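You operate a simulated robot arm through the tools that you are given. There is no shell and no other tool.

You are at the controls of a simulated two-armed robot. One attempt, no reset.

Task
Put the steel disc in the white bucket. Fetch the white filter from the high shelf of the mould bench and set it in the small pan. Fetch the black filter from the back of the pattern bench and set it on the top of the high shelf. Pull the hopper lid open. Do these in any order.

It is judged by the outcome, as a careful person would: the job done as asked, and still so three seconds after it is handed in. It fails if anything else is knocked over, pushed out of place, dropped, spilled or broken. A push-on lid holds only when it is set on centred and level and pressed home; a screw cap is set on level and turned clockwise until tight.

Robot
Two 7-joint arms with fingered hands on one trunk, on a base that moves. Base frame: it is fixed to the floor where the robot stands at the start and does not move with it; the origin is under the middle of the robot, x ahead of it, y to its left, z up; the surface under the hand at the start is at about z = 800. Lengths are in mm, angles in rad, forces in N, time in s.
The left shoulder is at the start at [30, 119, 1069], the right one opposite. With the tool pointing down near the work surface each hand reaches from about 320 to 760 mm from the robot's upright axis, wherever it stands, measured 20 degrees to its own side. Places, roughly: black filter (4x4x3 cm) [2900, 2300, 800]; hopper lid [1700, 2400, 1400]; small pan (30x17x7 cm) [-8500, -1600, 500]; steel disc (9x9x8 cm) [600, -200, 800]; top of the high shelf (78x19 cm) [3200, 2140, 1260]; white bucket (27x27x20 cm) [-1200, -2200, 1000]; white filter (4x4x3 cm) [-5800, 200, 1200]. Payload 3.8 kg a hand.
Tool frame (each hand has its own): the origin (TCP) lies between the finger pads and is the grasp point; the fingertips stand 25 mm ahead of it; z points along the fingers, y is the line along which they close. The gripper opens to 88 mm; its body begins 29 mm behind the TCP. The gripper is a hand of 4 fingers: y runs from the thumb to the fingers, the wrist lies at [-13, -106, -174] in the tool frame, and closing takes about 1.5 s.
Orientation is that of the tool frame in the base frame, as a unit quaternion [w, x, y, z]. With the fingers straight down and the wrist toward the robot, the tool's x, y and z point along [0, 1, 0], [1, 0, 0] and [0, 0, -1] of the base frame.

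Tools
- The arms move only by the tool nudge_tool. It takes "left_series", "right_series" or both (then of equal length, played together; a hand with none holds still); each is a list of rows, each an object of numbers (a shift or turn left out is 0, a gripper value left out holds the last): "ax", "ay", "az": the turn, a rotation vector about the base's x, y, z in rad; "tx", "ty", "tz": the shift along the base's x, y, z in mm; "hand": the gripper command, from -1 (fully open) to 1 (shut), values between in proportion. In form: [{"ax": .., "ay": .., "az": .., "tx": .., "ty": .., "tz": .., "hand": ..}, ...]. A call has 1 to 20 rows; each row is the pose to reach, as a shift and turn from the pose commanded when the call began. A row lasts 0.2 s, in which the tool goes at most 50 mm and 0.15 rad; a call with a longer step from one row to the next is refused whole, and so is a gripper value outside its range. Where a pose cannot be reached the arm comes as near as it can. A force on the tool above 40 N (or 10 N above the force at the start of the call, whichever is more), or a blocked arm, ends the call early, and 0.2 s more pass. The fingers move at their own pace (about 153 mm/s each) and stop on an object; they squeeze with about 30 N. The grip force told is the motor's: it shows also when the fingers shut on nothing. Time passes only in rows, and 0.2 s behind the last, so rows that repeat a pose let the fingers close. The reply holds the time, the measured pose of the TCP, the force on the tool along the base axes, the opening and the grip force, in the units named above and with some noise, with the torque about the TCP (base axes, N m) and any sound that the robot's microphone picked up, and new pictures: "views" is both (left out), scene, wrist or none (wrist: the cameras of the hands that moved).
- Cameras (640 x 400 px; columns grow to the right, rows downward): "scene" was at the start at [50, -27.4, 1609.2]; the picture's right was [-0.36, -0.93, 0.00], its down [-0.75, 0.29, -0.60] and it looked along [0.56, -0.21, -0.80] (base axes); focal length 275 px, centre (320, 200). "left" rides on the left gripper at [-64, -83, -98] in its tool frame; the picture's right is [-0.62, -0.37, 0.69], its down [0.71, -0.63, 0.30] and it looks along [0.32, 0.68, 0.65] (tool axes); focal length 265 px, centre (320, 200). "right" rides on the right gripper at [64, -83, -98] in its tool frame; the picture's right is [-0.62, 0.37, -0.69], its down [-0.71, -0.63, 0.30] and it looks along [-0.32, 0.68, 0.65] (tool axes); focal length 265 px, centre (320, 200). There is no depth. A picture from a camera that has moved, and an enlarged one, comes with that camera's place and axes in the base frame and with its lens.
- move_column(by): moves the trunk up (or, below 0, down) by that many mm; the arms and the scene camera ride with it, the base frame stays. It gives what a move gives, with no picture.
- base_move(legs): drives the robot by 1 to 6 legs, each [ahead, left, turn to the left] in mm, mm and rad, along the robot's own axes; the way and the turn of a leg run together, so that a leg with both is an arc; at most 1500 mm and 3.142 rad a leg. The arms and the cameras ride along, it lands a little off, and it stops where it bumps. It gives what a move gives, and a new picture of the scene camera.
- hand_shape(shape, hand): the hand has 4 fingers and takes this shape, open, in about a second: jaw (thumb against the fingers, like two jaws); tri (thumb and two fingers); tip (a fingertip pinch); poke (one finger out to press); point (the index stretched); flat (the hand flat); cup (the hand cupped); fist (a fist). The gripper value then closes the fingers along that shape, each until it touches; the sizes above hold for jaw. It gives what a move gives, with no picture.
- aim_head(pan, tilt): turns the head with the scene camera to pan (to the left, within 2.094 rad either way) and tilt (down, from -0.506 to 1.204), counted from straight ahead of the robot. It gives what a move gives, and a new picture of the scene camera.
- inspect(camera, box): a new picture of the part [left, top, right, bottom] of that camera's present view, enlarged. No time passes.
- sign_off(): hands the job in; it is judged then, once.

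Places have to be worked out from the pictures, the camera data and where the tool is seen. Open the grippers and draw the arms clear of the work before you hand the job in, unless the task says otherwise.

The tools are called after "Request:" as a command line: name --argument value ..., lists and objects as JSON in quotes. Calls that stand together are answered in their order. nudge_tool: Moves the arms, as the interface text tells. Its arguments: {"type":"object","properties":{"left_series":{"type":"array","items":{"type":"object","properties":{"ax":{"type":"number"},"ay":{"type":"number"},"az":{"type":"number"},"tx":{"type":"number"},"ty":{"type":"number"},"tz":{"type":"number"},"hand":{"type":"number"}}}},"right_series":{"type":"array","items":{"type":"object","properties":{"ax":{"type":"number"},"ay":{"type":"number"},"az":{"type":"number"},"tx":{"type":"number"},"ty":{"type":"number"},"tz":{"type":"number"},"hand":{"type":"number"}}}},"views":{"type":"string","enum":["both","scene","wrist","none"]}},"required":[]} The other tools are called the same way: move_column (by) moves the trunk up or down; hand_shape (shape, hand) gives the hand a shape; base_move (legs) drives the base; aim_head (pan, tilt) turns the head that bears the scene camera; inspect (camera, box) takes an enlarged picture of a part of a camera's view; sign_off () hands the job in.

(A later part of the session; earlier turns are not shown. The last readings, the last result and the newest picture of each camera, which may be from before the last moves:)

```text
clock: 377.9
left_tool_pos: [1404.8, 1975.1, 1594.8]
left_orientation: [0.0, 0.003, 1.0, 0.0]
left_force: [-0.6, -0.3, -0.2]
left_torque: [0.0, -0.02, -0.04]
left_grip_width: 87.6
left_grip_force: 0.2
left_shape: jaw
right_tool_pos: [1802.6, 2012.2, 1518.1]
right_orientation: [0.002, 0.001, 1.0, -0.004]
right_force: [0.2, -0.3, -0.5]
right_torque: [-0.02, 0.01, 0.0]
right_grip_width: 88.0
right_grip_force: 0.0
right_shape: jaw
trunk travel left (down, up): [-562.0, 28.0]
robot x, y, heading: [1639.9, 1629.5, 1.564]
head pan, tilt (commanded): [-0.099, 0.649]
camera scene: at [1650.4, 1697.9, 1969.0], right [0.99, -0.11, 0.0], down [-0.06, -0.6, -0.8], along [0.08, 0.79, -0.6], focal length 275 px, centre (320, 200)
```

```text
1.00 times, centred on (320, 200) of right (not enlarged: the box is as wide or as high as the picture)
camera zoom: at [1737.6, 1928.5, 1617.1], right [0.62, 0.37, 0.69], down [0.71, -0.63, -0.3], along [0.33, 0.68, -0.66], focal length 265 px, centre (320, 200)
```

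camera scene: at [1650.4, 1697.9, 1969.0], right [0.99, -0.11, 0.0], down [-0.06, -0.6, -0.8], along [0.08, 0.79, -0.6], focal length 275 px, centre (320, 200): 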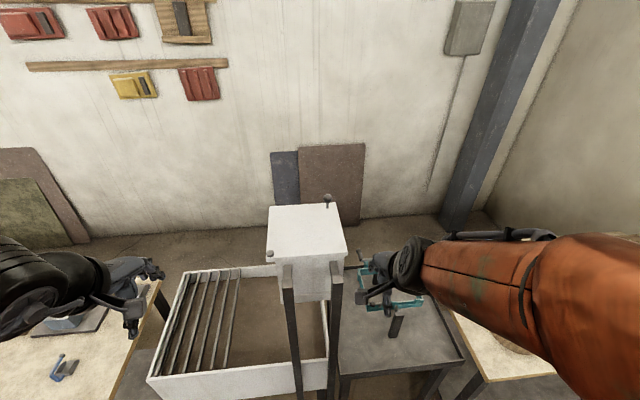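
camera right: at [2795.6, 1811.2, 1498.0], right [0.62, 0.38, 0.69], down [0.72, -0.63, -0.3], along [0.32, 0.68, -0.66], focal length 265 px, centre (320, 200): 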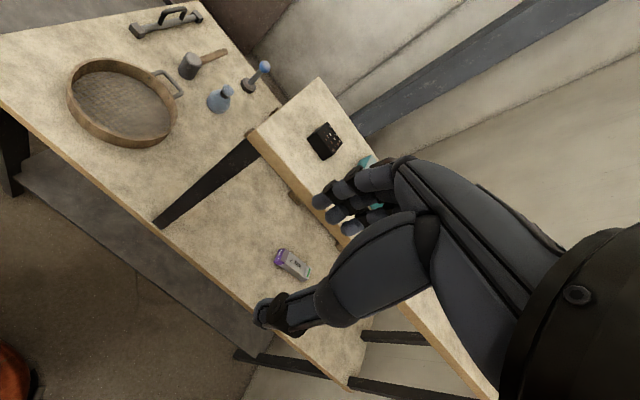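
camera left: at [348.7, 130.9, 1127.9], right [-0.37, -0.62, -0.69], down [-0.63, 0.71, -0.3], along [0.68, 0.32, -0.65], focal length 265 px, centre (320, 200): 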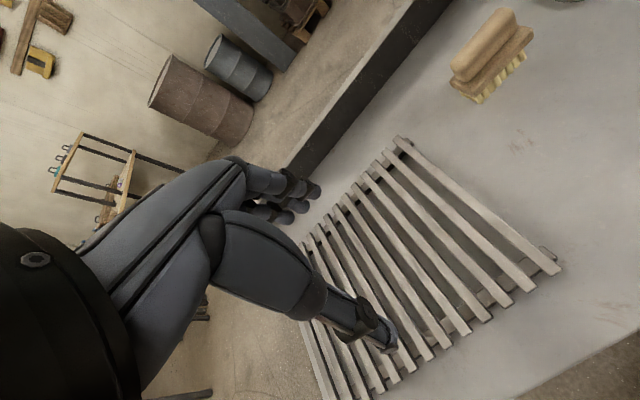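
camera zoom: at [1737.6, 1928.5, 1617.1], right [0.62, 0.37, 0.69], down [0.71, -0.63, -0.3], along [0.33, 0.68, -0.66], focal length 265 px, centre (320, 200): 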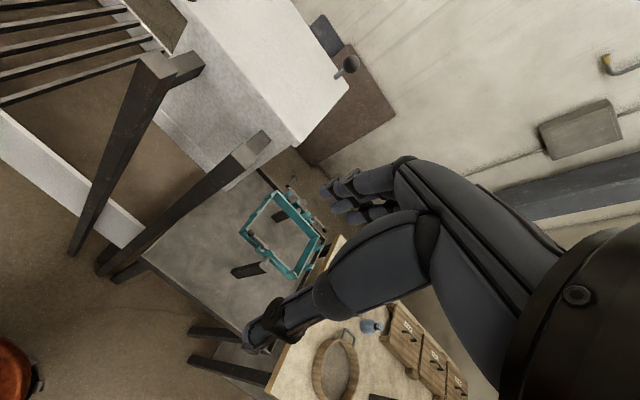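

Two views agree on the knob ball at [1753, 2432, 1412] and the pivot at about [1566, 2234], giving a swing radius of 272 mm. I'll move the base forward 130 mm and bring the right hand above the knob.

Request:
base_move --legs '[[130, 0, 0.004]]'

Request:
nudge_tool --right_series '[{"tx": -8, "ty": 40, "hand": -1}, {"tx": -16, "ty": 80}, {"tx": -24, "ty": 125}, {"tx": -32, "ty": 170}, {"tx": -40, "ty": 215}, {"tx": -46, "ty": 255}, {"tx": -50, "ty": 288}, {"tx": -50, "ty": 288}]'

```text
clock: 379.2
left_tool_pos: [1404.4, 2104.1, 1594.8]
left_orientation: [0.001, 0.003, 1.0, 0.001]
left_force: [-0.7, 0.2, 0.2]
left_torque: [0.0, 0.02, 0.0]
left_grip_width: 87.7
left_grip_force: 0.0
left_shape: jaw
right_tool_pos: [1802.7, 2140.6, 1519.0]
right_orientation: [0.001, 0.0, 1.0, -0.003]
right_force: [0.6, 0.0, 0.8]
right_torque: [-0.02, -0.01, 0.04]
right_grip_width: 87.9
right_grip_force: 0.0
right_shape: jaw
trunk travel left (down, up): [-562.0, 28.0]
robot x, y, heading: [1642.1, 1759.6, 1.567]
head pan, tilt (commanded): [-0.099, 0.649]
camera scene: at [1651.4, 1826.0, 1969.0], right [0.99, -0.1, 0.0], down [-0.06, -0.6, -0.8], along [0.08, 0.79, -0.6], focal length 275 px, centre (320, 200)
```

scene: 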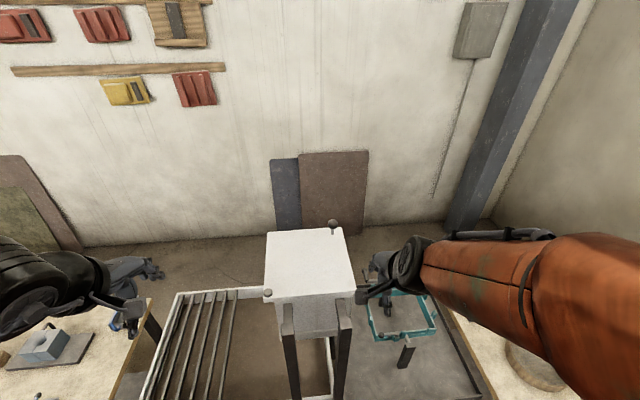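

```text
clock: 381.0
left_tool_pos: [1404.1, 2104.4, 1594.3]
left_orientation: [0.001, 0.003, 1.0, -0.001]
left_force: [-0.1, 0.4, -0.6]
left_torque: [0.01, -0.01, 0.0]
left_grip_width: 88.0
left_grip_force: 0.0
left_shape: jaw
right_tool_pos: [1755.1, 2430.0, 1518.9]
right_orientation: [0.0, 0.0, 1.0, -0.004]
right_force: [-0.9, 0.5, 0.7]
right_torque: [0.0, 0.01, 0.0]
right_grip_width: 87.9
right_grip_force: 0.1
right_shape: jaw
trunk travel left (down, up): [-562.0, 28.0]
robot x, y, heading: [1642.9, 1758.6, 1.568]
head pan, tilt (commanded): [-0.099, 0.649]
camera scene: at [1651.4, 1827.2, 1969.0], right [0.99, -0.1, 0.0], down [-0.06, -0.6, -0.8], along [0.08, 0.79, -0.6], focal length 275 px, centre (320, 200)
camera right: at [1690.7, 2347.0, 1617.8], right [0.62, 0.37, 0.69], down [0.71, -0.63, -0.3], along [0.33, 0.68, -0.66], focal length 265 px, centre (320, 200)
```

scene: 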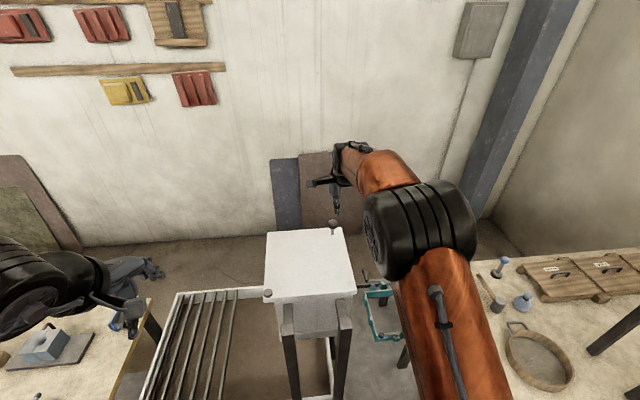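
right: 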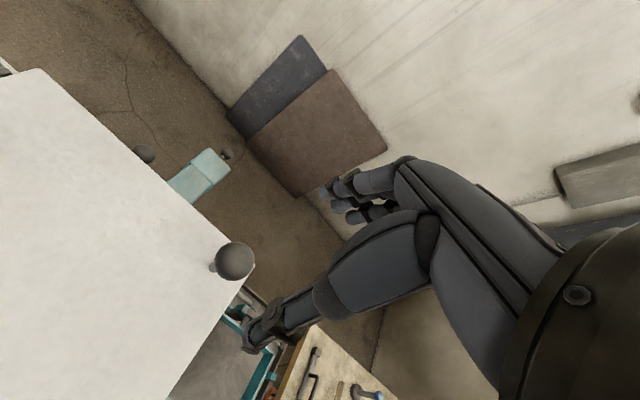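

The wrist camera puts the knob at about [1754, 2437], right under the hand. I'll lower around it and close on the ball.

Request:
nudge_tool --right_series '[{"tx": -1, "ty": 5, "tz": -25, "hand": -1}, {"tx": -1, "ty": 6, "tz": -50}, {"tx": -1, "ty": 6, "tz": -75}, {"tx": -1, "ty": 6, "tz": -95}, {"tx": -1, "ty": 6, "tz": -109}, {"tx": -1, "ty": 6, "tz": -109}]'

```text
clock: 382.4
left_tool_pos: [1402.8, 2104.8, 1594.3]
left_orientation: [0.001, 0.003, 1.0, 0.0]
left_force: [0.2, 0.0, 0.2]
left_torque: [-0.01, -0.02, 0.02]
left_grip_width: 87.9
left_grip_force: 0.0
left_shape: jaw
right_tool_pos: [1751.1, 2436.8, 1408.8]
right_orientation: [0.001, 0.0, 1.0, -0.003]
right_force: [-0.5, 0.7, -0.3]
right_torque: [0.0, 0.0, 0.0]
right_grip_width: 87.8
right_grip_force: 0.0
right_shape: jaw
trunk travel left (down, up): [-562.0, 28.0]
robot x, y, heading: [1641.6, 1758.9, 1.565]
head pan, tilt (commanded): [-0.099, 0.649]
camera scene: at [1651.4, 1827.6, 1969.0], right [0.99, -0.1, 0.0], down [-0.06, -0.6, -0.8], along [0.08, 0.79, -0.6], focal length 275 px, centre (320, 200)
camera right: at [1687.7, 2354.1, 1508.1], right [0.62, 0.37, 0.69], down [0.71, -0.63, -0.3], along [0.33, 0.68, -0.66], focal length 265 px, centre (320, 200)
```

scene: 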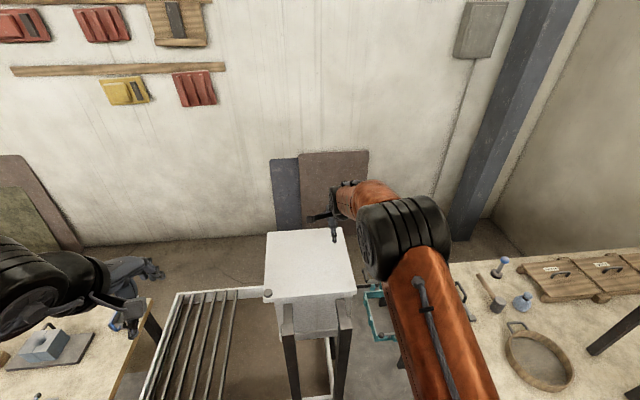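
right: 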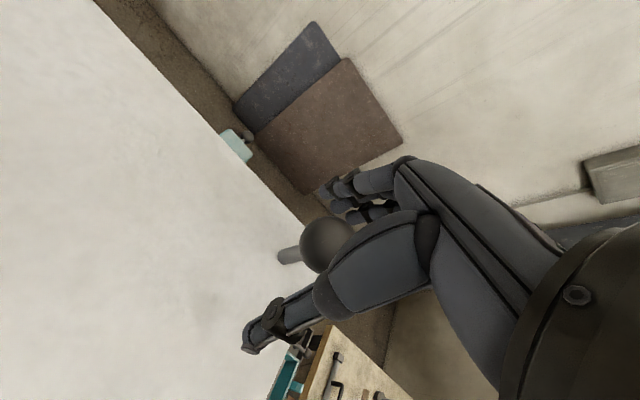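

The ball is exactly at the grasp point. I'll lower 3 mm more and close firmly on it.

Request:
nudge_tool --right_series '[{"tz": -3, "hand": -1}, {"tz": -3, "hand": 0.2}, {"tz": -3, "hand": 1}, {"tz": -3, "hand": 1}, {"tz": -3, "hand": 1}, {"tz": -3, "hand": 1}, {"tz": -3, "hand": 1}, {"tz": -3, "hand": 1}, {"tz": -3, "hand": 1}, {"tz": -3, "hand": 1}]' --views "wrist"

```text
clock: 384.6
left_tool_pos: [1404.7, 2106.4, 1594.8]
left_orientation: [0.001, 0.002, 1.0, 0.001]
left_force: [-0.3, -0.4, -0.3]
left_torque: [0.01, -0.01, -0.02]
left_grip_width: 87.7
left_grip_force: 0.0
left_shape: jaw
right_tool_pos: [1751.5, 2437.2, 1404.1]
right_orientation: [0.001, 0.0, 1.0, -0.005]
right_force: [-3.6, -4.9, -13.9]
right_torque: [0.07, 0.0, 0.03]
right_grip_width: 14.6
right_grip_force: 30.0
right_shape: jaw
trunk travel left (down, up): [-562.0, 28.0]
robot x, y, heading: [1641.2, 1764.5, 1.567]
head pan, tilt (commanded): [-0.099, 0.649]
camera right: at [1686.7, 2354.1, 1503.7], right [0.62, 0.38, 0.69], down [0.71, -0.63, -0.3], along [0.33, 0.68, -0.66], focal length 265 px, centre (320, 200)
```

right: 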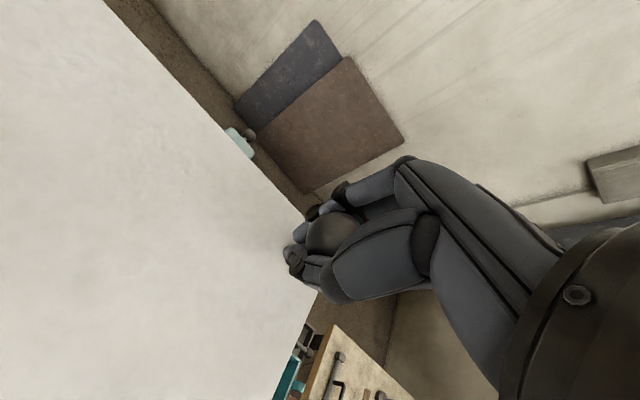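

The knob is firmly held. I'll try the pull: a first small arc about the pivot, clockwise toward the robot's right and front, watching the force.

Request:
nudge_tool --right_series '[{"tx": 4.5, "ty": -4.3, "hand": 1}, {"tx": 9, "ty": -8.7}, {"tx": 14, "ty": -14}, {"tx": 18.9, "ty": -19.2}, {"tx": 18.9, "ty": -19.2}]'

```text
clock: 385.6
left_tool_pos: [1401.4, 2111.7, 1591.5]
left_orientation: [0.001, 0.0, 1.0, -0.002]
left_force: [0.0, -1.0, 0.0]
left_torque: [0.04, 0.02, 0.01]
left_grip_width: 87.9
left_grip_force: 0.1
left_shape: jaw
right_tool_pos: [1755.7, 2427.5, 1404.2]
right_orientation: [-0.005, -0.008, 1.0, 0.0]
right_force: [-18.6, 24.5, -15.6]
right_torque: [-0.17, 0.0, 0.16]
right_grip_width: 13.5
right_grip_force: 29.9
right_shape: jaw
trunk travel left (down, up): [-562.0, 28.0]
robot x, y, heading: [1645.4, 1760.9, 1.568]
head pan, tilt (commanded): [-0.099, 0.649]
stopped in row 5 (right hand): the force on the tool passed its limit at 41 N (the readings are from after the stop); the commanded pose is now the measured one
camera scene: at [1649.1, 1838.3, 1968.5], right [0.99, -0.1, 0.0], down [-0.06, -0.61, -0.79], along [0.08, 0.79, -0.61], focal length 275 px, centre (320, 200)
camera right: at [1693.5, 2343.3, 1503.0], right [0.62, 0.38, 0.69], down [0.72, -0.62, -0.31], along [0.31, 0.69, -0.66], focal length 265 px, centre (320, 200)
```

scene: 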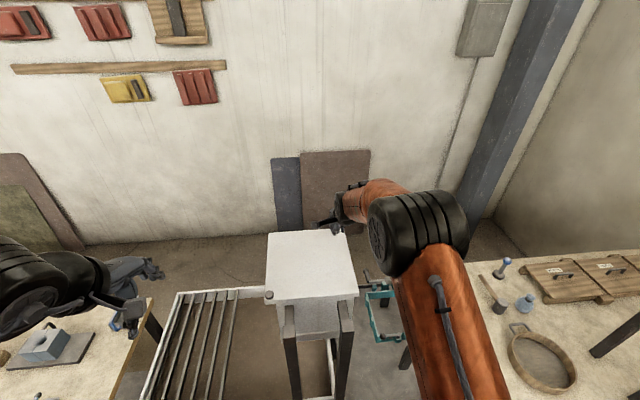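
right: 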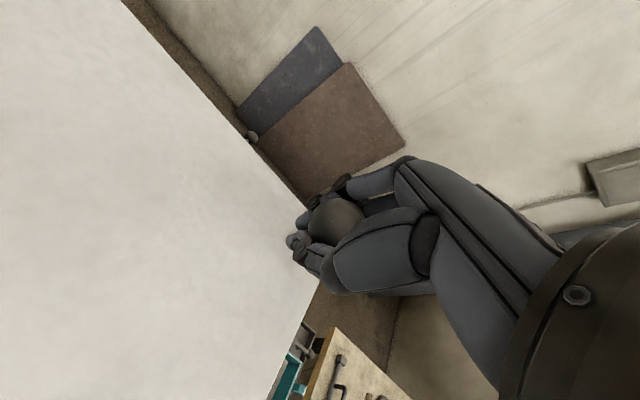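

The knob hardly moved while the force rose to 41 N opposing this direction, so the lid seems to be at its stop that way. I'll ease back and test the opposite swing.

Request:
nudge_tool --right_series '[{"tx": -2, "ty": 4, "hand": 1}, {"tx": -4, "ty": 9}, {"tx": -4, "ty": 9}]' --views "none"

```text
clock: 386.4
left_tool_pos: [1399.3, 2108.7, 1593.0]
left_orientation: [0.001, 0.001, 1.0, -0.002]
left_force: [-0.2, 0.2, 0.2]
left_torque: [-0.01, -0.01, 0.01]
left_grip_width: 87.5
left_grip_force: 0.1
left_shape: jaw
right_tool_pos: [1753.9, 2430.3, 1404.8]
right_orientation: [-0.001, -0.005, 1.0, -0.004]
right_force: [-13.8, 1.0, -19.7]
right_torque: [-0.11, 0.1, 0.1]
right_grip_width: 13.6
right_grip_force: 30.1
right_shape: jaw
trunk travel left (down, up): [-562.0, 28.0]
robot x, y, heading: [1641.4, 1764.0, 1.564]
head pan, tilt (commanded): [-0.099, 0.649]
```

I'll test the other way with a small arc to the left and back.

Request:
nudge_tool --right_series '[{"tx": -4, "ty": 3, "hand": 1}, {"tx": -8, "ty": 7}, {"tx": -12, "ty": 11}, {"tx": -16, "ty": 15}, {"tx": -16, "ty": 15}]'

```text
clock: 387.6
left_tool_pos: [1402.2, 2107.1, 1593.4]
left_orientation: [0.002, 0.001, 1.0, 0.0]
left_force: [0.6, 0.0, -0.4]
left_torque: [-0.03, -0.01, -0.01]
left_grip_width: 87.6
left_grip_force: 0.2
left_shape: jaw
right_tool_pos: [1742.4, 2443.9, 1404.8]
right_orientation: [-0.002, -0.003, 1.0, -0.003]
right_force: [-4.5, -6.9, -23.3]
right_torque: [-0.19, -0.01, 0.13]
right_grip_width: 13.0
right_grip_force: 30.6
right_shape: jaw
trunk travel left (down, up): [-562.0, 28.0]
robot x, y, heading: [1640.8, 1761.6, 1.563]
head pan, tilt (commanded): [-0.099, 0.649]
camera scene: at [1650.1, 1830.2, 1968.8], right [0.99, -0.1, 0.0], down [-0.06, -0.6, -0.8], along [0.08, 0.79, -0.61], focal length 275 px, centre (320, 200)
camera right: at [1679.0, 2359.9, 1503.6], right [0.62, 0.38, 0.69], down [0.72, -0.63, -0.3], along [0.32, 0.68, -0.66], focal length 265 px, centre (320, 200)
```

scene: 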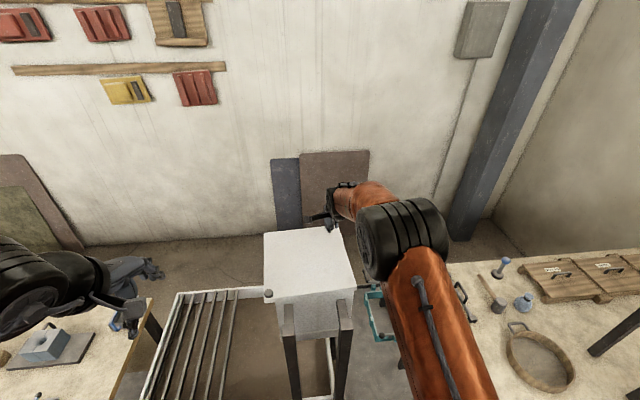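
right: 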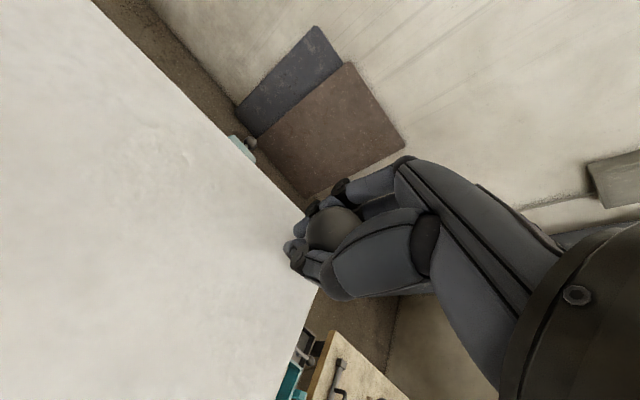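

This way the lid swings freely: the knob moved 18 mm along the arc with little force, so it opens counter-clockwise, knob to the left. To follow the arc within reach I'll release, lift, shift the base left and slightly forward, and regrasp.

Request:
nudge_tool --right_series '[{"hand": 0.2}, {"hand": -1}, {"hand": -1}, {"hand": -1}, {"hand": -1}, {"tz": 25}, {"tz": 60}, {"tz": 100}, {"tz": 110}]' --views "none"

Request:
base_move --legs '[[40, 190, 0.005]]'

Request:
move_column --by 26

Request:
inspect --camera "scene" --box '[260, 180, 480, 330]'

Request:
inspect --camera "right" --box '[0, 0, 640, 400]'

```text
clock: 389.6
left_tool_pos: [1402.7, 2105.0, 1594.6]
left_orientation: [0.0, 0.001, 1.0, 0.0]
left_force: [-0.3, 0.5, 0.3]
left_torque: [0.04, 0.0, 0.01]
left_grip_width: 87.6
left_grip_force: 0.0
left_shape: jaw
right_tool_pos: [1743.5, 2444.8, 1518.2]
right_orientation: [-0.002, -0.004, 1.0, 0.001]
right_force: [-0.1, 0.2, -0.3]
right_torque: [-0.01, 0.01, -0.01]
right_grip_width: 88.0
right_grip_force: 0.0
right_shape: jaw
trunk travel left (down, up): [-562.0, 28.0]
robot x, y, heading: [1639.6, 1761.9, 1.563]
head pan, tilt (commanded): [-0.099, 0.649]
```

```text
clock: 391.2
left_tool_pos: [1211.8, 2142.7, 1595.7]
left_orientation: [-0.001, -0.003, 1.0, 0.0]
left_force: [0.9, -0.2, 0.3]
left_torque: [-0.02, 0.0, 0.04]
left_grip_width: 88.1
left_grip_force: 0.0
left_shape: jaw
right_tool_pos: [1548.6, 2485.3, 1516.9]
right_orientation: [-0.004, -0.008, 1.0, 0.001]
right_force: [0.1, 0.2, 0.1]
right_torque: [-0.01, 0.04, 0.01]
right_grip_width: 88.3
right_grip_force: 0.0
right_shape: jaw
trunk travel left (down, up): [-562.0, 28.0]
robot x, y, heading: [1451.7, 1802.0, 1.578]
head pan, tilt (commanded): [-0.099, 0.649]
camera scene: at [1463.5, 1867.3, 1969.0], right [1.0, -0.09, 0.0], down [-0.06, -0.6, -0.8], along [0.07, 0.79, -0.6], focal length 275 px, centre (320, 200)
```

scene: 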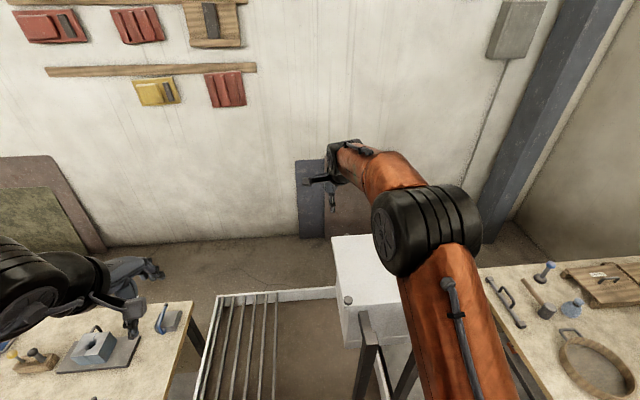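

```text
clock: 391.9
left_tool_pos: [1208.8, 2142.3, 1619.7]
left_orientation: [0.001, -0.003, 1.0, 0.0]
left_force: [0.4, 0.7, 1.3]
left_torque: [-0.04, -0.03, -0.02]
left_grip_width: 87.4
left_grip_force: 0.1
left_shape: jaw
right_tool_pos: [1544.8, 2485.2, 1543.3]
right_orientation: [-0.003, -0.009, 1.0, 0.001]
right_force: [0.9, 0.2, -0.9]
right_torque: [0.02, -0.02, 0.02]
right_grip_width: 88.0
right_grip_force: 0.0
right_shape: jaw
trunk travel left (down, up): [-588.0, 2.0]
robot x, y, heading: [1450.2, 1800.6, 1.579]
head pan, tilt (commanded): [-0.099, 0.649]
```

```text
2.67 times, centred on (370, 255) of scene
camera zoom: at [1458.6, 1868.2, 1994.9], right [1.0, -0.09, 0.0], down [-0.06, -0.6, -0.8], along [0.07, 0.79, -0.6], focal length 734 px, centre (187, 53)
```

zoom: 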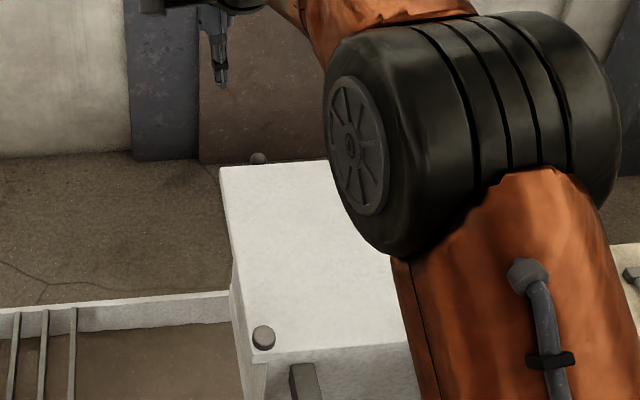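

```text
1.00 times, centred on (320, 200) of right (not enlarged: the box is as wide or as high as the picture)
camera zoom: at [1483.4, 2400.3, 1642.2], right [0.62, 0.38, 0.69], down [0.72, -0.62, -0.31], along [0.31, 0.69, -0.65], focal length 265 px, centre (320, 200)
```

zoom: 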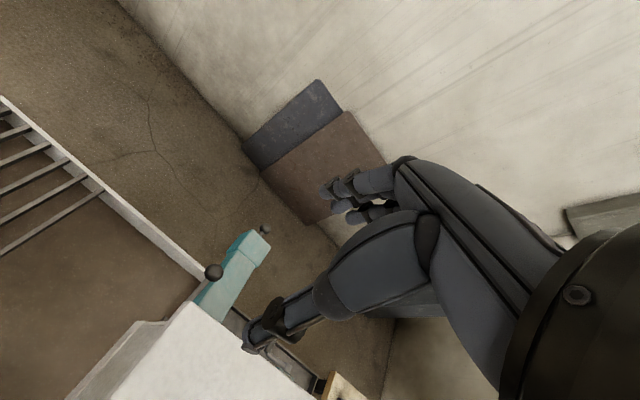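

The ball and teal part behind the hopper turn out to be well below the lid's level. I'll bring the right hand back over the knob's present place, about [1742, 2444], and check it with the wrist camera.

Request:
nudge_tool --right_series '[{"tx": 40, "ty": -10, "hand": -1}, {"tx": 80, "ty": -20}, {"tx": 120, "ty": -28}, {"tx": 160, "ty": -36}, {"tx": 197, "ty": -41}, {"tx": 197, "ty": -41, "tz": -20}, {"tx": 197, "ty": -41, "tz": -20}]'

```text
clock: 393.5
left_tool_pos: [1208.3, 2142.3, 1620.0]
left_orientation: [0.001, -0.003, 1.0, 0.0]
left_force: [0.7, -0.5, 0.2]
left_torque: [0.03, -0.02, 0.03]
left_grip_width: 87.8
left_grip_force: 0.1
left_shape: jaw
right_tool_pos: [1744.9, 2442.1, 1524.0]
right_orientation: [-0.003, -0.009, 1.0, 0.001]
right_force: [0.2, 0.9, 0.0]
right_torque: [-0.01, -0.01, -0.02]
right_grip_width: 88.0
right_grip_force: 0.0
right_shape: jaw
trunk travel left (down, up): [-588.0, 2.0]
robot x, y, heading: [1450.4, 1800.3, 1.578]
head pan, tilt (commanded): [-0.099, 0.649]
camera scene: at [1458.3, 1868.3, 1994.9], right [1.0, -0.09, 0.0], down [-0.06, -0.6, -0.8], along [0.07, 0.79, -0.6], focal length 275 px, centre (320, 200)
camera right: at [1682.6, 2358.0, 1622.8], right [0.62, 0.38, 0.69], down [0.72, -0.62, -0.31], along [0.31, 0.69, -0.65], focal length 265 px, centre (320, 200)
```

scene: 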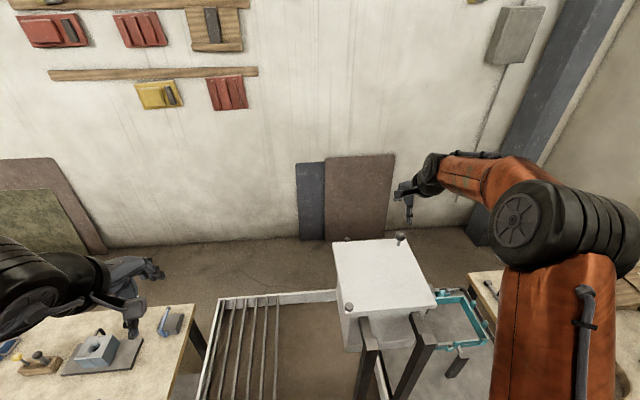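
right: 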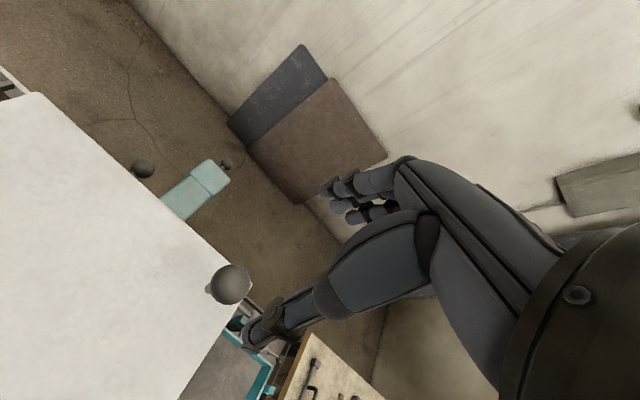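

The knob still measures at [1753, 2436], so the lid has not stayed moved; I need a firmer test. I'll regrasp it, turning the hand about 20° so the finger faces push along the swing direction.

Request:
nudge_tool --right_series '[{"tx": 4, "ty": -3, "tz": -20, "az": 0.12, "hand": -1}, {"tx": 8, "ty": -6, "tz": -45, "az": 0.24}, {"tx": 8, "ty": -6, "tz": -70, "az": 0.35}, {"tx": 8, "ty": -6, "tz": -95, "az": 0.35}, {"tx": 8, "ty": -6, "tz": -115, "az": 0.35}, {"tx": 8, "ty": -6, "tz": -115, "az": 0.35}]'

```text
clock: 394.9
left_tool_pos: [1209.5, 2143.1, 1621.0]
left_orientation: [0.001, -0.003, 1.0, 0.0]
left_force: [-0.5, 0.3, 0.1]
left_torque: [0.04, 0.03, -0.05]
left_grip_width: 87.8
left_grip_force: 0.0
left_shape: jaw
right_tool_pos: [1751.3, 2437.7, 1407.5]
right_orientation: [-0.002, -0.181, 0.983, 0.0]
right_force: [0.1, -0.4, -0.1]
right_torque: [0.03, 0.0, 0.01]
right_grip_width: 88.0
right_grip_force: 0.0
right_shape: jaw
trunk travel left (down, up): [-588.0, 2.0]
robot x, y, heading: [1448.5, 1802.8, 1.573]
head pan, tilt (commanded): [-0.099, 0.649]
camera scene: at [1459.2, 1868.0, 1995.0], right [1.0, -0.09, 0.0], down [-0.06, -0.6, -0.8], along [0.07, 0.79, -0.6], focal length 275 px, centre (320, 200)
camera right: at [1721.8, 2336.4, 1506.9], right [0.45, 0.57, 0.69], down [0.89, -0.33, -0.31], along [0.05, 0.75, -0.65], focal length 265 px, centre (320, 200)
```

scene: 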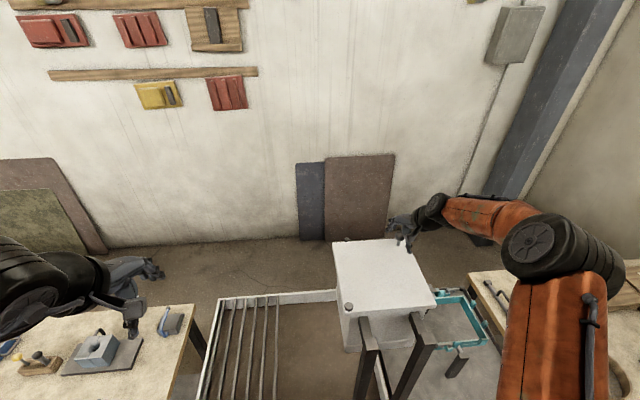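
right: 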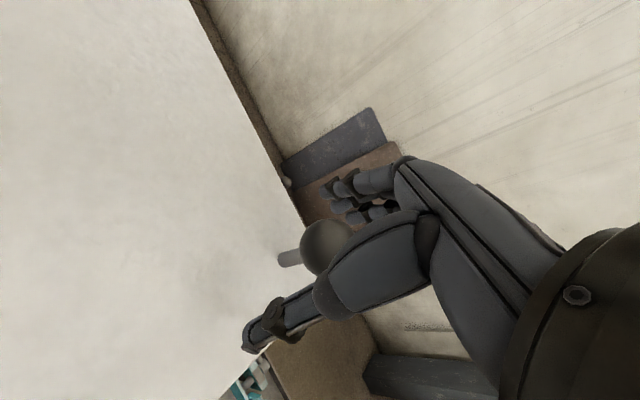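

The ball is centred between the fingers again. I'll close on it and then swing it further along the counter-clockwise arc.

Request:
nudge_tool --right_series '[{"tz": -1, "hand": 0.2}, {"tz": -1, "hand": 1}, {"tz": -1, "hand": 1}, {"tz": -1, "hand": 1}, {"tz": -1, "hand": 1}, {"tz": -1, "hand": 1}, {"tz": -1, "hand": 1}, {"tz": -1, "hand": 1}, {"tx": -4, "ty": 3.6, "tz": -1}, {"tx": -8, "ty": 7.3, "tz": -1}, {"tx": -14, "ty": 12, "tz": -1}, {"tx": -20, "ty": 16.2, "tz": -1}, {"tx": -26, "ty": 20.5, "tz": -1}, {"tx": -31, "ty": 24.6, "tz": -1}, {"tx": -31, "ty": 24.6, "tz": -1}]'

```text
clock: 398.1
left_tool_pos: [1209.5, 2142.9, 1620.1]
left_orientation: [0.001, -0.003, 1.0, 0.0]
left_force: [-0.4, -0.3, 0.2]
left_torque: [-0.01, -0.01, 0.01]
left_grip_width: 87.8
left_grip_force: 0.0
left_shape: jaw
right_tool_pos: [1719.1, 2462.2, 1406.0]
right_orientation: [-0.004, -0.182, 0.983, -0.001]
right_force: [-3.8, -6.9, -19.3]
right_torque: [0.21, 0.04, 0.18]
right_grip_width: 15.4
right_grip_force: 30.7
right_shape: jaw
trunk travel left (down, up): [-588.0, 2.0]
robot x, y, heading: [1452.2, 1798.7, 1.573]
head pan, tilt (commanded): [-0.099, 0.649]
camera scene: at [1459.3, 1869.1, 1994.9], right [1.0, -0.09, 0.0], down [-0.06, -0.6, -0.8], along [0.07, 0.79, -0.61], focal length 275 px, centre (320, 200)
camera right: at [1690.5, 2361.9, 1505.1], right [0.45, 0.57, 0.69], down [0.89, -0.33, -0.31], along [0.05, 0.75, -0.66], focal length 265 px, centre (320, 200)
```

scene: 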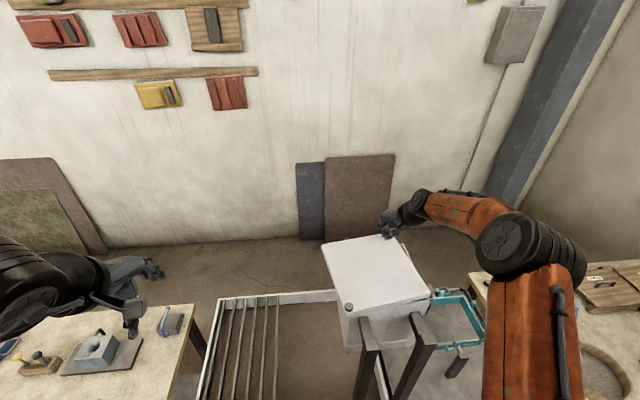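
right: 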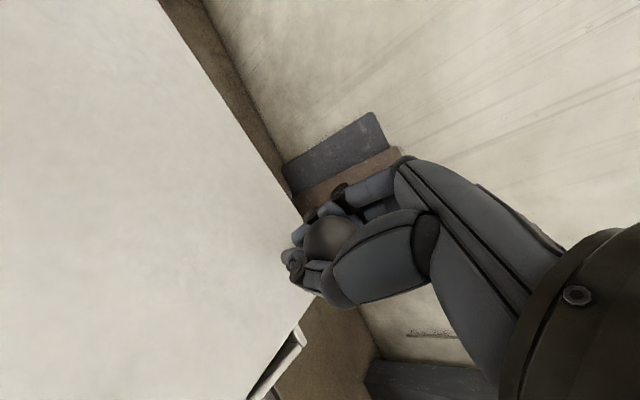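

The lid is visibly swinging open now, with only small forces. I'll keep following the arc counter-clockwise, easing the hand's turn back as it goes.

Request:
nudge_tool --right_series '[{"tx": -8.4, "ty": 5.2, "az": -0.01, "hand": 1}, {"tx": -16.8, "ty": 9.9, "az": -0.03}, {"tx": -23, "ty": 13.4, "az": -0.05}, {"tx": -29.5, "ty": 16.7, "az": -0.07}, {"tx": -36, "ty": 20, "az": -0.09}, {"tx": -42.4, "ty": 22.9, "az": -0.12}, {"tx": -49, "ty": 25.8, "az": -0.15}, {"tx": -55.7, "ty": 28.4, "az": -0.18}, {"tx": -62.5, "ty": 31, "az": -0.21}, {"tx": -69.3, "ty": 33.2, "az": -0.24}, {"tx": -76.2, "ty": 35.4, "az": -0.27}, {"tx": -83.1, "ty": 37.3, "az": -0.3}, {"tx": -83.1, "ty": 37.3, "az": -0.3}]'

```text
clock: 400.9
left_tool_pos: [1209.8, 2143.4, 1619.9]
left_orientation: [0.0, -0.003, 1.0, 0.0]
left_force: [0.6, 1.0, 0.4]
left_torque: [-0.01, 0.04, -0.01]
left_grip_width: 87.9
left_grip_force: 0.0
left_shape: jaw
right_tool_pos: [1636.5, 2499.6, 1405.8]
right_orientation: [-0.003, -0.033, 0.999, -0.002]
right_force: [-0.9, -8.1, -23.3]
right_torque: [0.34, 0.02, 0.48]
right_grip_width: 14.7
right_grip_force: 30.4
right_shape: jaw
trunk travel left (down, up): [-588.0, 2.0]
robot x, y, heading: [1454.9, 1798.4, 1.575]
head pan, tilt (commanded): [-0.099, 0.649]
camera scene: at [1460.1, 1869.7, 1994.8], right [1.0, -0.09, 0.0], down [-0.06, -0.6, -0.8], along [0.07, 0.79, -0.61], focal length 275 px, centre (320, 200)
camera right: at [1579.8, 2412.8, 1504.7], right [0.6, 0.41, 0.69], down [0.75, -0.58, -0.31], along [0.27, 0.7, -0.66], focal length 265 px, centre (320, 200)
```

scene: 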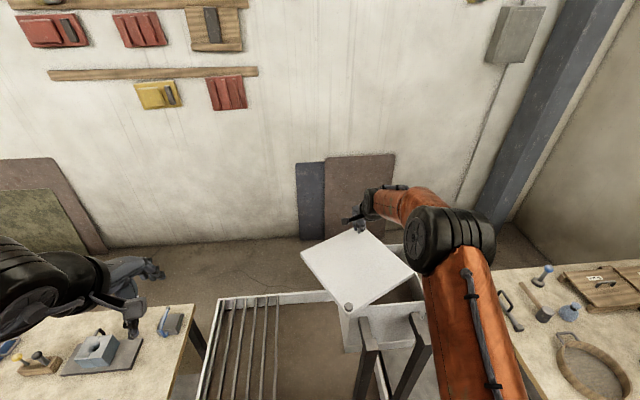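
right: 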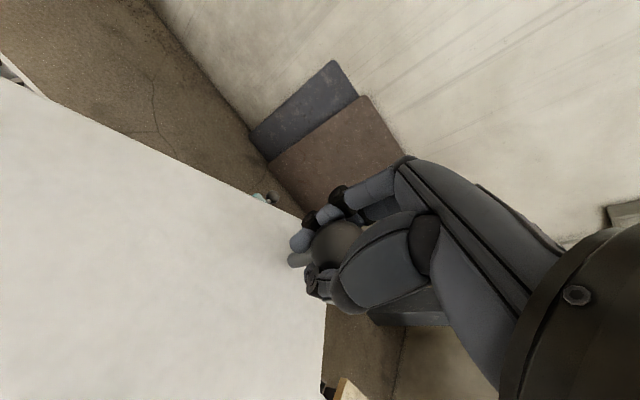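

The hopper mouth is already partly uncovered. I'll continue the arc, now turning the hand with the lid to relieve the twist.

Request:
nudge_tool --right_series '[{"tx": -7, "ty": 1.8, "az": 0.03, "hand": 1}, {"tx": -14, "ty": 3.4, "az": 0.06}, {"tx": -21, "ty": 4.8, "az": 0.09}, {"tx": -28.2, "ty": 6, "az": 0.12}, {"tx": -35.4, "ty": 7, "az": 0.15}, {"tx": -42.5, "ty": 7.9, "az": 0.18}, {"tx": -49.7, "ty": 8.5, "az": 0.2}, {"tx": -56.8, "ty": 9, "az": 0.22}, {"tx": -64, "ty": 9.3, "az": 0.24}, {"tx": -71.2, "ty": 9.4, "az": 0.26}, {"tx": -78.4, "ty": 9.3, "az": 0.28}, {"tx": -85.6, "ty": 9, "az": 0.3}, {"tx": -92.8, "ty": 8.5, "az": 0.32}, {"tx": -99.9, "ty": 7.9, "az": 0.34}, {"tx": -107, "ty": 7, "az": 0.36}, {"tx": -114.2, "ty": 6, "az": 0.38}, {"tx": -114.2, "ty": 6, "az": 0.38}]'

```text
clock: 404.5
left_tool_pos: [1209.6, 2142.9, 1620.5]
left_orientation: [0.0, -0.003, 1.0, 0.0]
left_force: [-0.6, 0.1, -0.6]
left_torque: [-0.02, 0.0, 0.0]
left_grip_width: 87.6
left_grip_force: 0.1
left_shape: jaw
right_tool_pos: [1522.7, 2507.2, 1405.4]
right_orientation: [-0.004, -0.221, 0.975, -0.001]
right_force: [3.1, -7.6, -20.2]
right_torque: [0.31, 0.15, 0.48]
right_grip_width: 14.4
right_grip_force: 30.3
right_shape: jaw
trunk travel left (down, up): [-588.0, 2.0]
robot x, y, heading: [1450.7, 1805.2, 1.579]
head pan, tilt (commanded): [-0.099, 0.649]
camera scene: at [1460.4, 1869.6, 1994.8], right [1.0, -0.09, 0.0], down [-0.06, -0.6, -0.8], along [0.07, 0.79, -0.61], focal length 275 px, centre (320, 200)
camera right: at [1501.3, 2404.0, 1504.3], right [0.4, 0.6, 0.69], down [0.92, -0.26, -0.31], along [-0.01, 0.75, -0.66], focal length 265 px, centre (320, 200)
```

scene: 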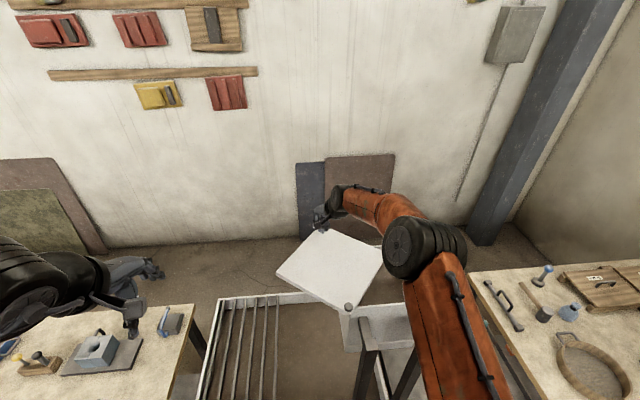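
right: 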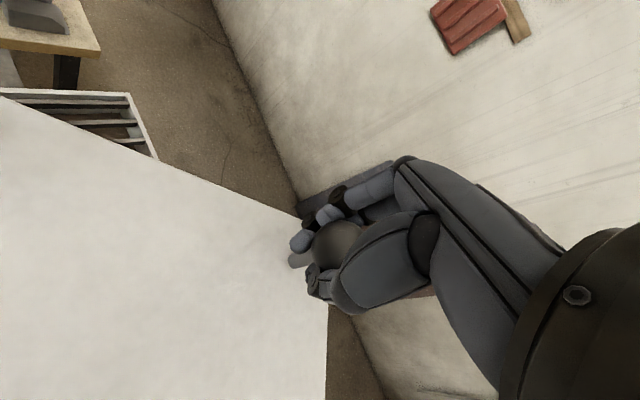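

The lid has turned about 52° with low forces. I'll carry on along the arc.

Request:
nudge_tool --right_series '[{"tx": -14.2, "ty": -2.6, "az": 0.02, "hand": 1}, {"tx": -28.2, "ty": -6, "az": 0.04}, {"tx": -42, "ty": -10.1, "az": 0.06}, {"tx": -55.6, "ty": -14.9, "az": 0.08}, {"tx": -68.9, "ty": -20.4, "az": 0.1}, {"tx": -81.8, "ty": -26.6, "az": 0.12}, {"tx": -94.5, "ty": -33.4, "az": 0.14}, {"tx": -106.8, "ty": -41, "az": 0.16}, {"tx": -118.6, "ty": -49.1, "az": 0.18}, {"tx": -130.1, "ty": -57.9, "az": 0.2}, {"tx": -130.1, "ty": -57.9, "az": 0.2}]'

```text
clock: 406.9
left_tool_pos: [1210.0, 2144.8, 1620.6]
left_orientation: [-0.001, -0.003, 1.0, -0.001]
left_force: [0.5, -0.1, -0.1]
left_torque: [0.01, -0.01, 0.02]
left_grip_width: 87.5
left_grip_force: 0.0
left_shape: jaw
right_tool_pos: [1395.6, 2449.6, 1404.5]
right_orientation: [-0.003, -0.318, 0.948, -0.003]
right_force: [4.8, -2.6, -25.8]
right_torque: [0.29, 0.19, 0.44]
right_grip_width: 13.3
right_grip_force: 29.8
right_shape: jaw
trunk travel left (down, up): [-588.0, 2.0]
robot x, y, heading: [1447.8, 1803.4, 1.574]
head pan, tilt (commanded): [-0.099, 0.649]
camera scene: at [1460.3, 1871.4, 1994.7], right [1.0, -0.09, 0.0], down [-0.06, -0.6, -0.8], along [0.07, 0.79, -0.61], focal length 275 px, centre (320, 200)
camera right: at [1393.8, 2344.9, 1504.8], right [0.28, 0.67, 0.69], down [0.95, -0.07, -0.31], along [-0.16, 0.74, -0.66], focal length 265 px, centre (320, 200)
```

scene: 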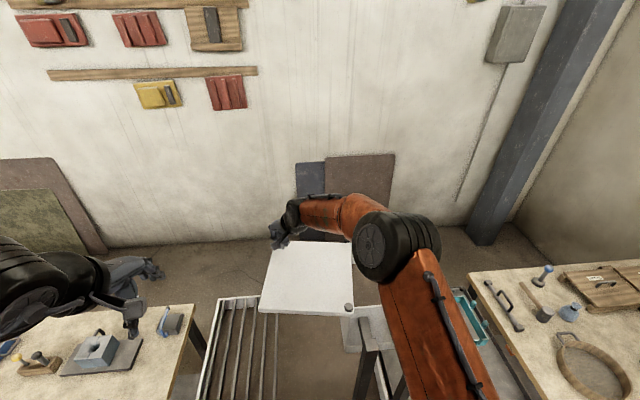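
right: 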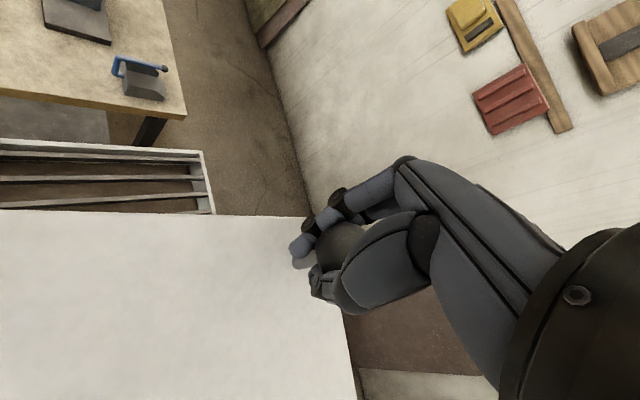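

The lid has turned about 82°. I'll continue until it meets its stop.

Request:
nudge_tool --right_series '[{"tx": -10.9, "ty": -9.3, "az": 0.02, "hand": 1}, {"tx": -21.4, "ty": -19.2, "az": 0.04}, {"tx": -31.3, "ty": -29.7, "az": 0.06}, {"tx": -40.6, "ty": -40.6, "az": 0.08}, {"tx": -49.4, "ty": -52.1, "az": 0.1}, {"tx": -57.5, "ty": -63.9, "az": 0.12}, {"tx": -57.5, "ty": -63.9, "az": 0.12}]'

```text
clock: 408.5
left_tool_pos: [1209.4, 2145.6, 1619.9]
left_orientation: [0.001, -0.004, 1.0, -0.001]
left_force: [0.2, -0.3, 0.5]
left_torque: [0.01, -0.01, 0.02]
left_grip_width: 87.9
left_grip_force: 0.1
left_shape: jaw
right_tool_pos: [1334.4, 2384.2, 1406.8]
right_orientation: [-0.003, -0.374, 0.927, -0.001]
right_force: [4.0, -2.0, -21.7]
right_torque: [-0.02, 0.15, 0.16]
right_grip_width: 12.6
right_grip_force: 30.2
right_shape: jaw
trunk travel left (down, up): [-588.0, 2.0]
robot x, y, heading: [1449.9, 1804.3, 1.581]
head pan, tilt (commanded): [-0.099, 0.649]
camera scene: at [1459.4, 1871.1, 1994.8], right [1.0, -0.09, 0.0], down [-0.06, -0.6, -0.8], along [0.07, 0.79, -0.61], focal length 275 px, centre (320, 200)
camera right: at [1346.8, 2280.6, 1505.6], right [0.19, 0.7, 0.69], down [0.95, 0.04, -0.31], along [-0.24, 0.71, -0.66], focal length 265 px, centre (320, 200)
```

scene: 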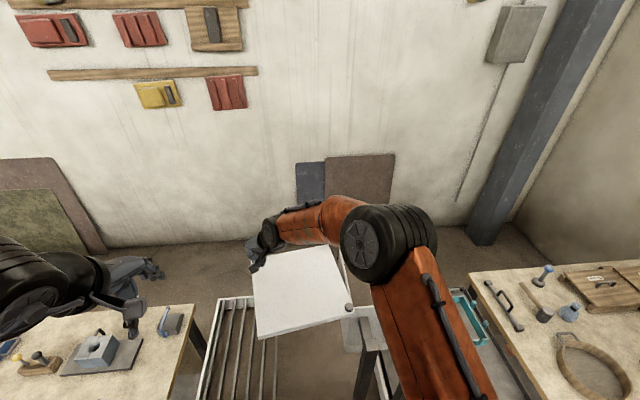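
right: 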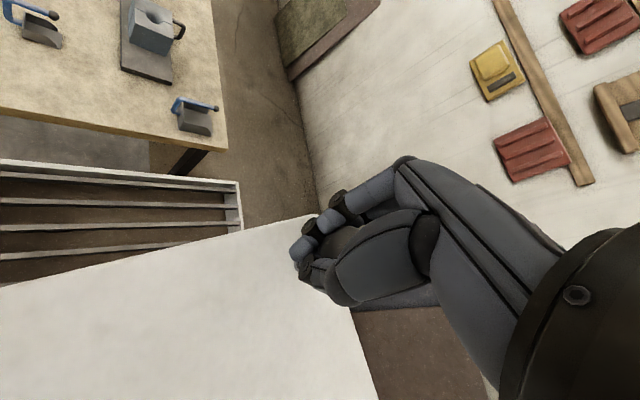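

The lid is about 100° open with the hopper mouth fully uncovered, and still moving freely. I'll go a little further to see whether it has a stop.

Request:
nudge_tool --right_series '[{"tx": -7.6, "ty": -12.3, "hand": 1}, {"tx": -14.4, "ty": -25}, {"tx": -20.6, "ty": -37.9}, {"tx": -26.1, "ty": -51.2}, {"tx": -26.1, "ty": -51.2}]'

```text
clock: 409.7
left_tool_pos: [1207.5, 2142.6, 1620.0]
left_orientation: [0.001, -0.004, 1.0, 0.0]
left_force: [0.7, -0.2, -0.1]
left_torque: [0.03, -0.02, -0.02]
left_grip_width: 87.7
left_grip_force: 0.1
left_shape: jaw
right_tool_pos: [1307.8, 2335.1, 1406.7]
right_orientation: [-0.003, -0.374, 0.928, 0.0]
right_force: [0.1, 0.6, 0.5]
right_torque: [-0.02, 0.05, -0.01]
right_grip_width: 10.7
right_grip_force: 30.2
right_shape: jaw
trunk travel left (down, up): [-588.0, 2.0]
robot x, y, heading: [1449.6, 1803.2, 1.58]
head pan, tilt (commanded): [-0.099, 0.649]
camera scene: at [1458.2, 1868.8, 1994.9], right [1.0, -0.09, 0.0], down [-0.06, -0.6, -0.8], along [0.07, 0.79, -0.6], focal length 275 px, centre (320, 200)
camera right: at [1320.2, 2229.0, 1506.1], right [0.19, 0.7, 0.69], down [0.95, 0.04, -0.31], along [-0.24, 0.72, -0.65], focal length 265 px, centre (320, 200)
```

scene: 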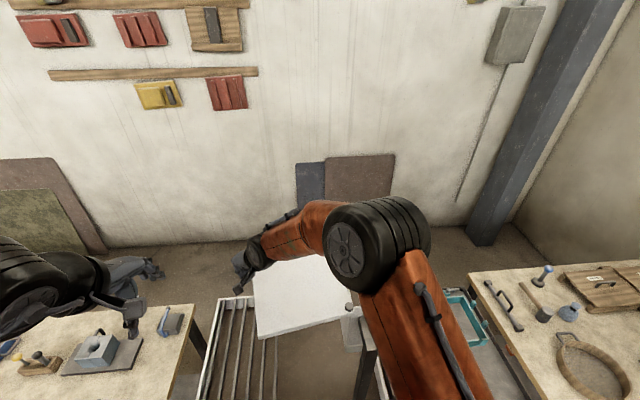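
right: 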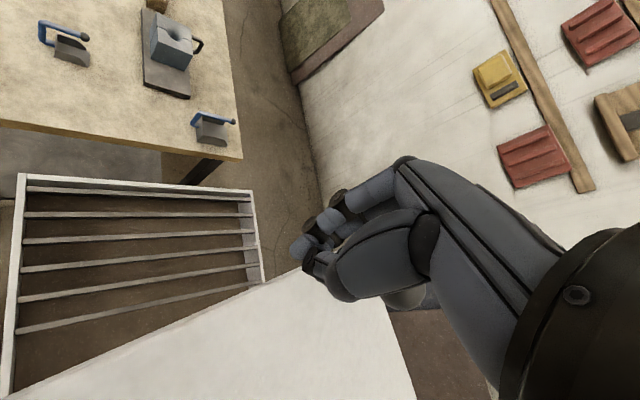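

The lid stopped at about 97° and the fingers slid off the knob there, so it is at its open stop. I'll raise the hand clear and check whether the lid stays put.

Request:
nudge_tool --right_series '[{"tz": 20, "hand": 1}, {"tz": 50}, {"tz": 85}, {"tz": 120}, {"tz": 120}]'

Request:
inspect --camera "scene" --box '[220, 220, 440, 370]'

```text
clock: 410.9
left_tool_pos: [1208.2, 2142.0, 1620.9]
left_orientation: [0.0, -0.003, 1.0, 0.0]
left_force: [-0.8, 0.4, 0.4]
left_torque: [-0.03, 0.03, 0.01]
left_grip_width: 87.7
left_grip_force: 0.0
left_shape: jaw
right_tool_pos: [1309.8, 2332.2, 1526.3]
right_orientation: [-0.003, -0.374, 0.928, 0.0]
right_force: [-0.5, -0.1, -0.7]
right_torque: [0.04, -0.01, -0.01]
right_grip_width: 10.9
right_grip_force: 30.1
right_shape: jaw
trunk travel left (down, up): [-588.0, 2.0]
robot x, y, heading: [1450.9, 1801.9, 1.576]
head pan, tilt (commanded): [-0.099, 0.649]
camera scene: at [1458.7, 1868.7, 1994.9], right [1.0, -0.09, 0.0], down [-0.06, -0.6, -0.8], along [0.07, 0.79, -0.6], focal length 275 px, centre (320, 200)
camera right: at [1321.0, 2228.9, 1625.8], right [0.19, 0.7, 0.69], down [0.95, 0.04, -0.31], along [-0.24, 0.72, -0.65], focal length 265 px, centre (320, 200)
```

scene: 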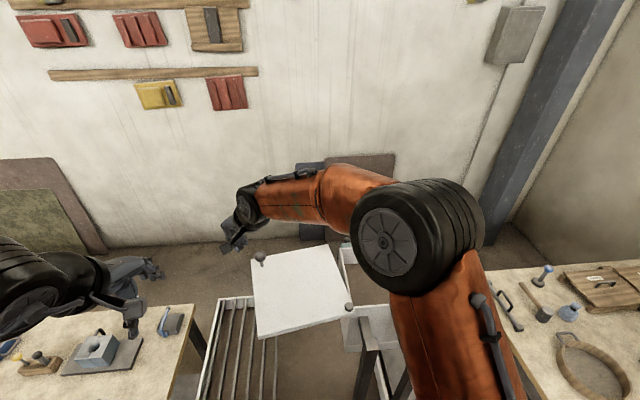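
right: 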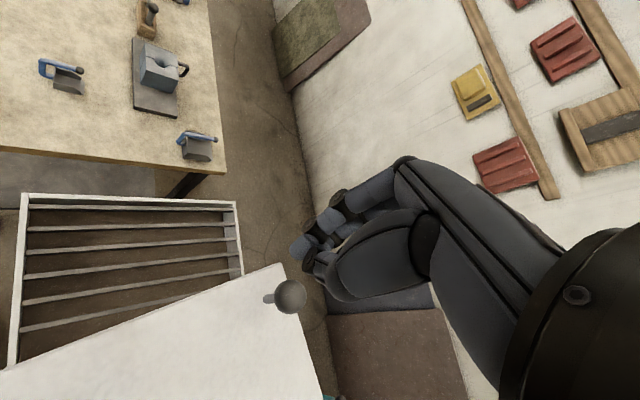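

```text
2.67 times, centred on (330, 295) of scene
camera zoom: at [1458.7, 1868.7, 1994.9], right [1.0, -0.09, 0.0], down [-0.06, -0.6, -0.8], along [0.07, 0.79, -0.6], focal length 734 px, centre (293, -53)
```

zoom: 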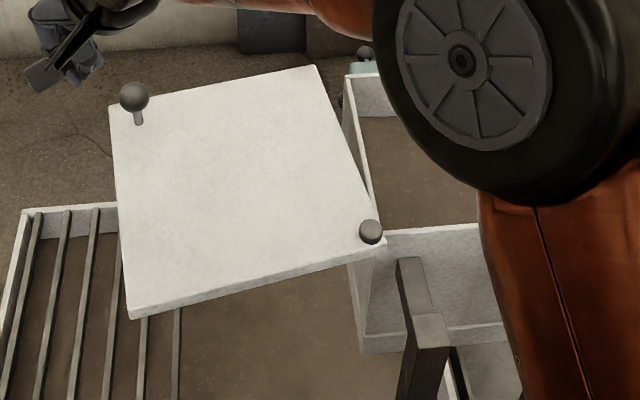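

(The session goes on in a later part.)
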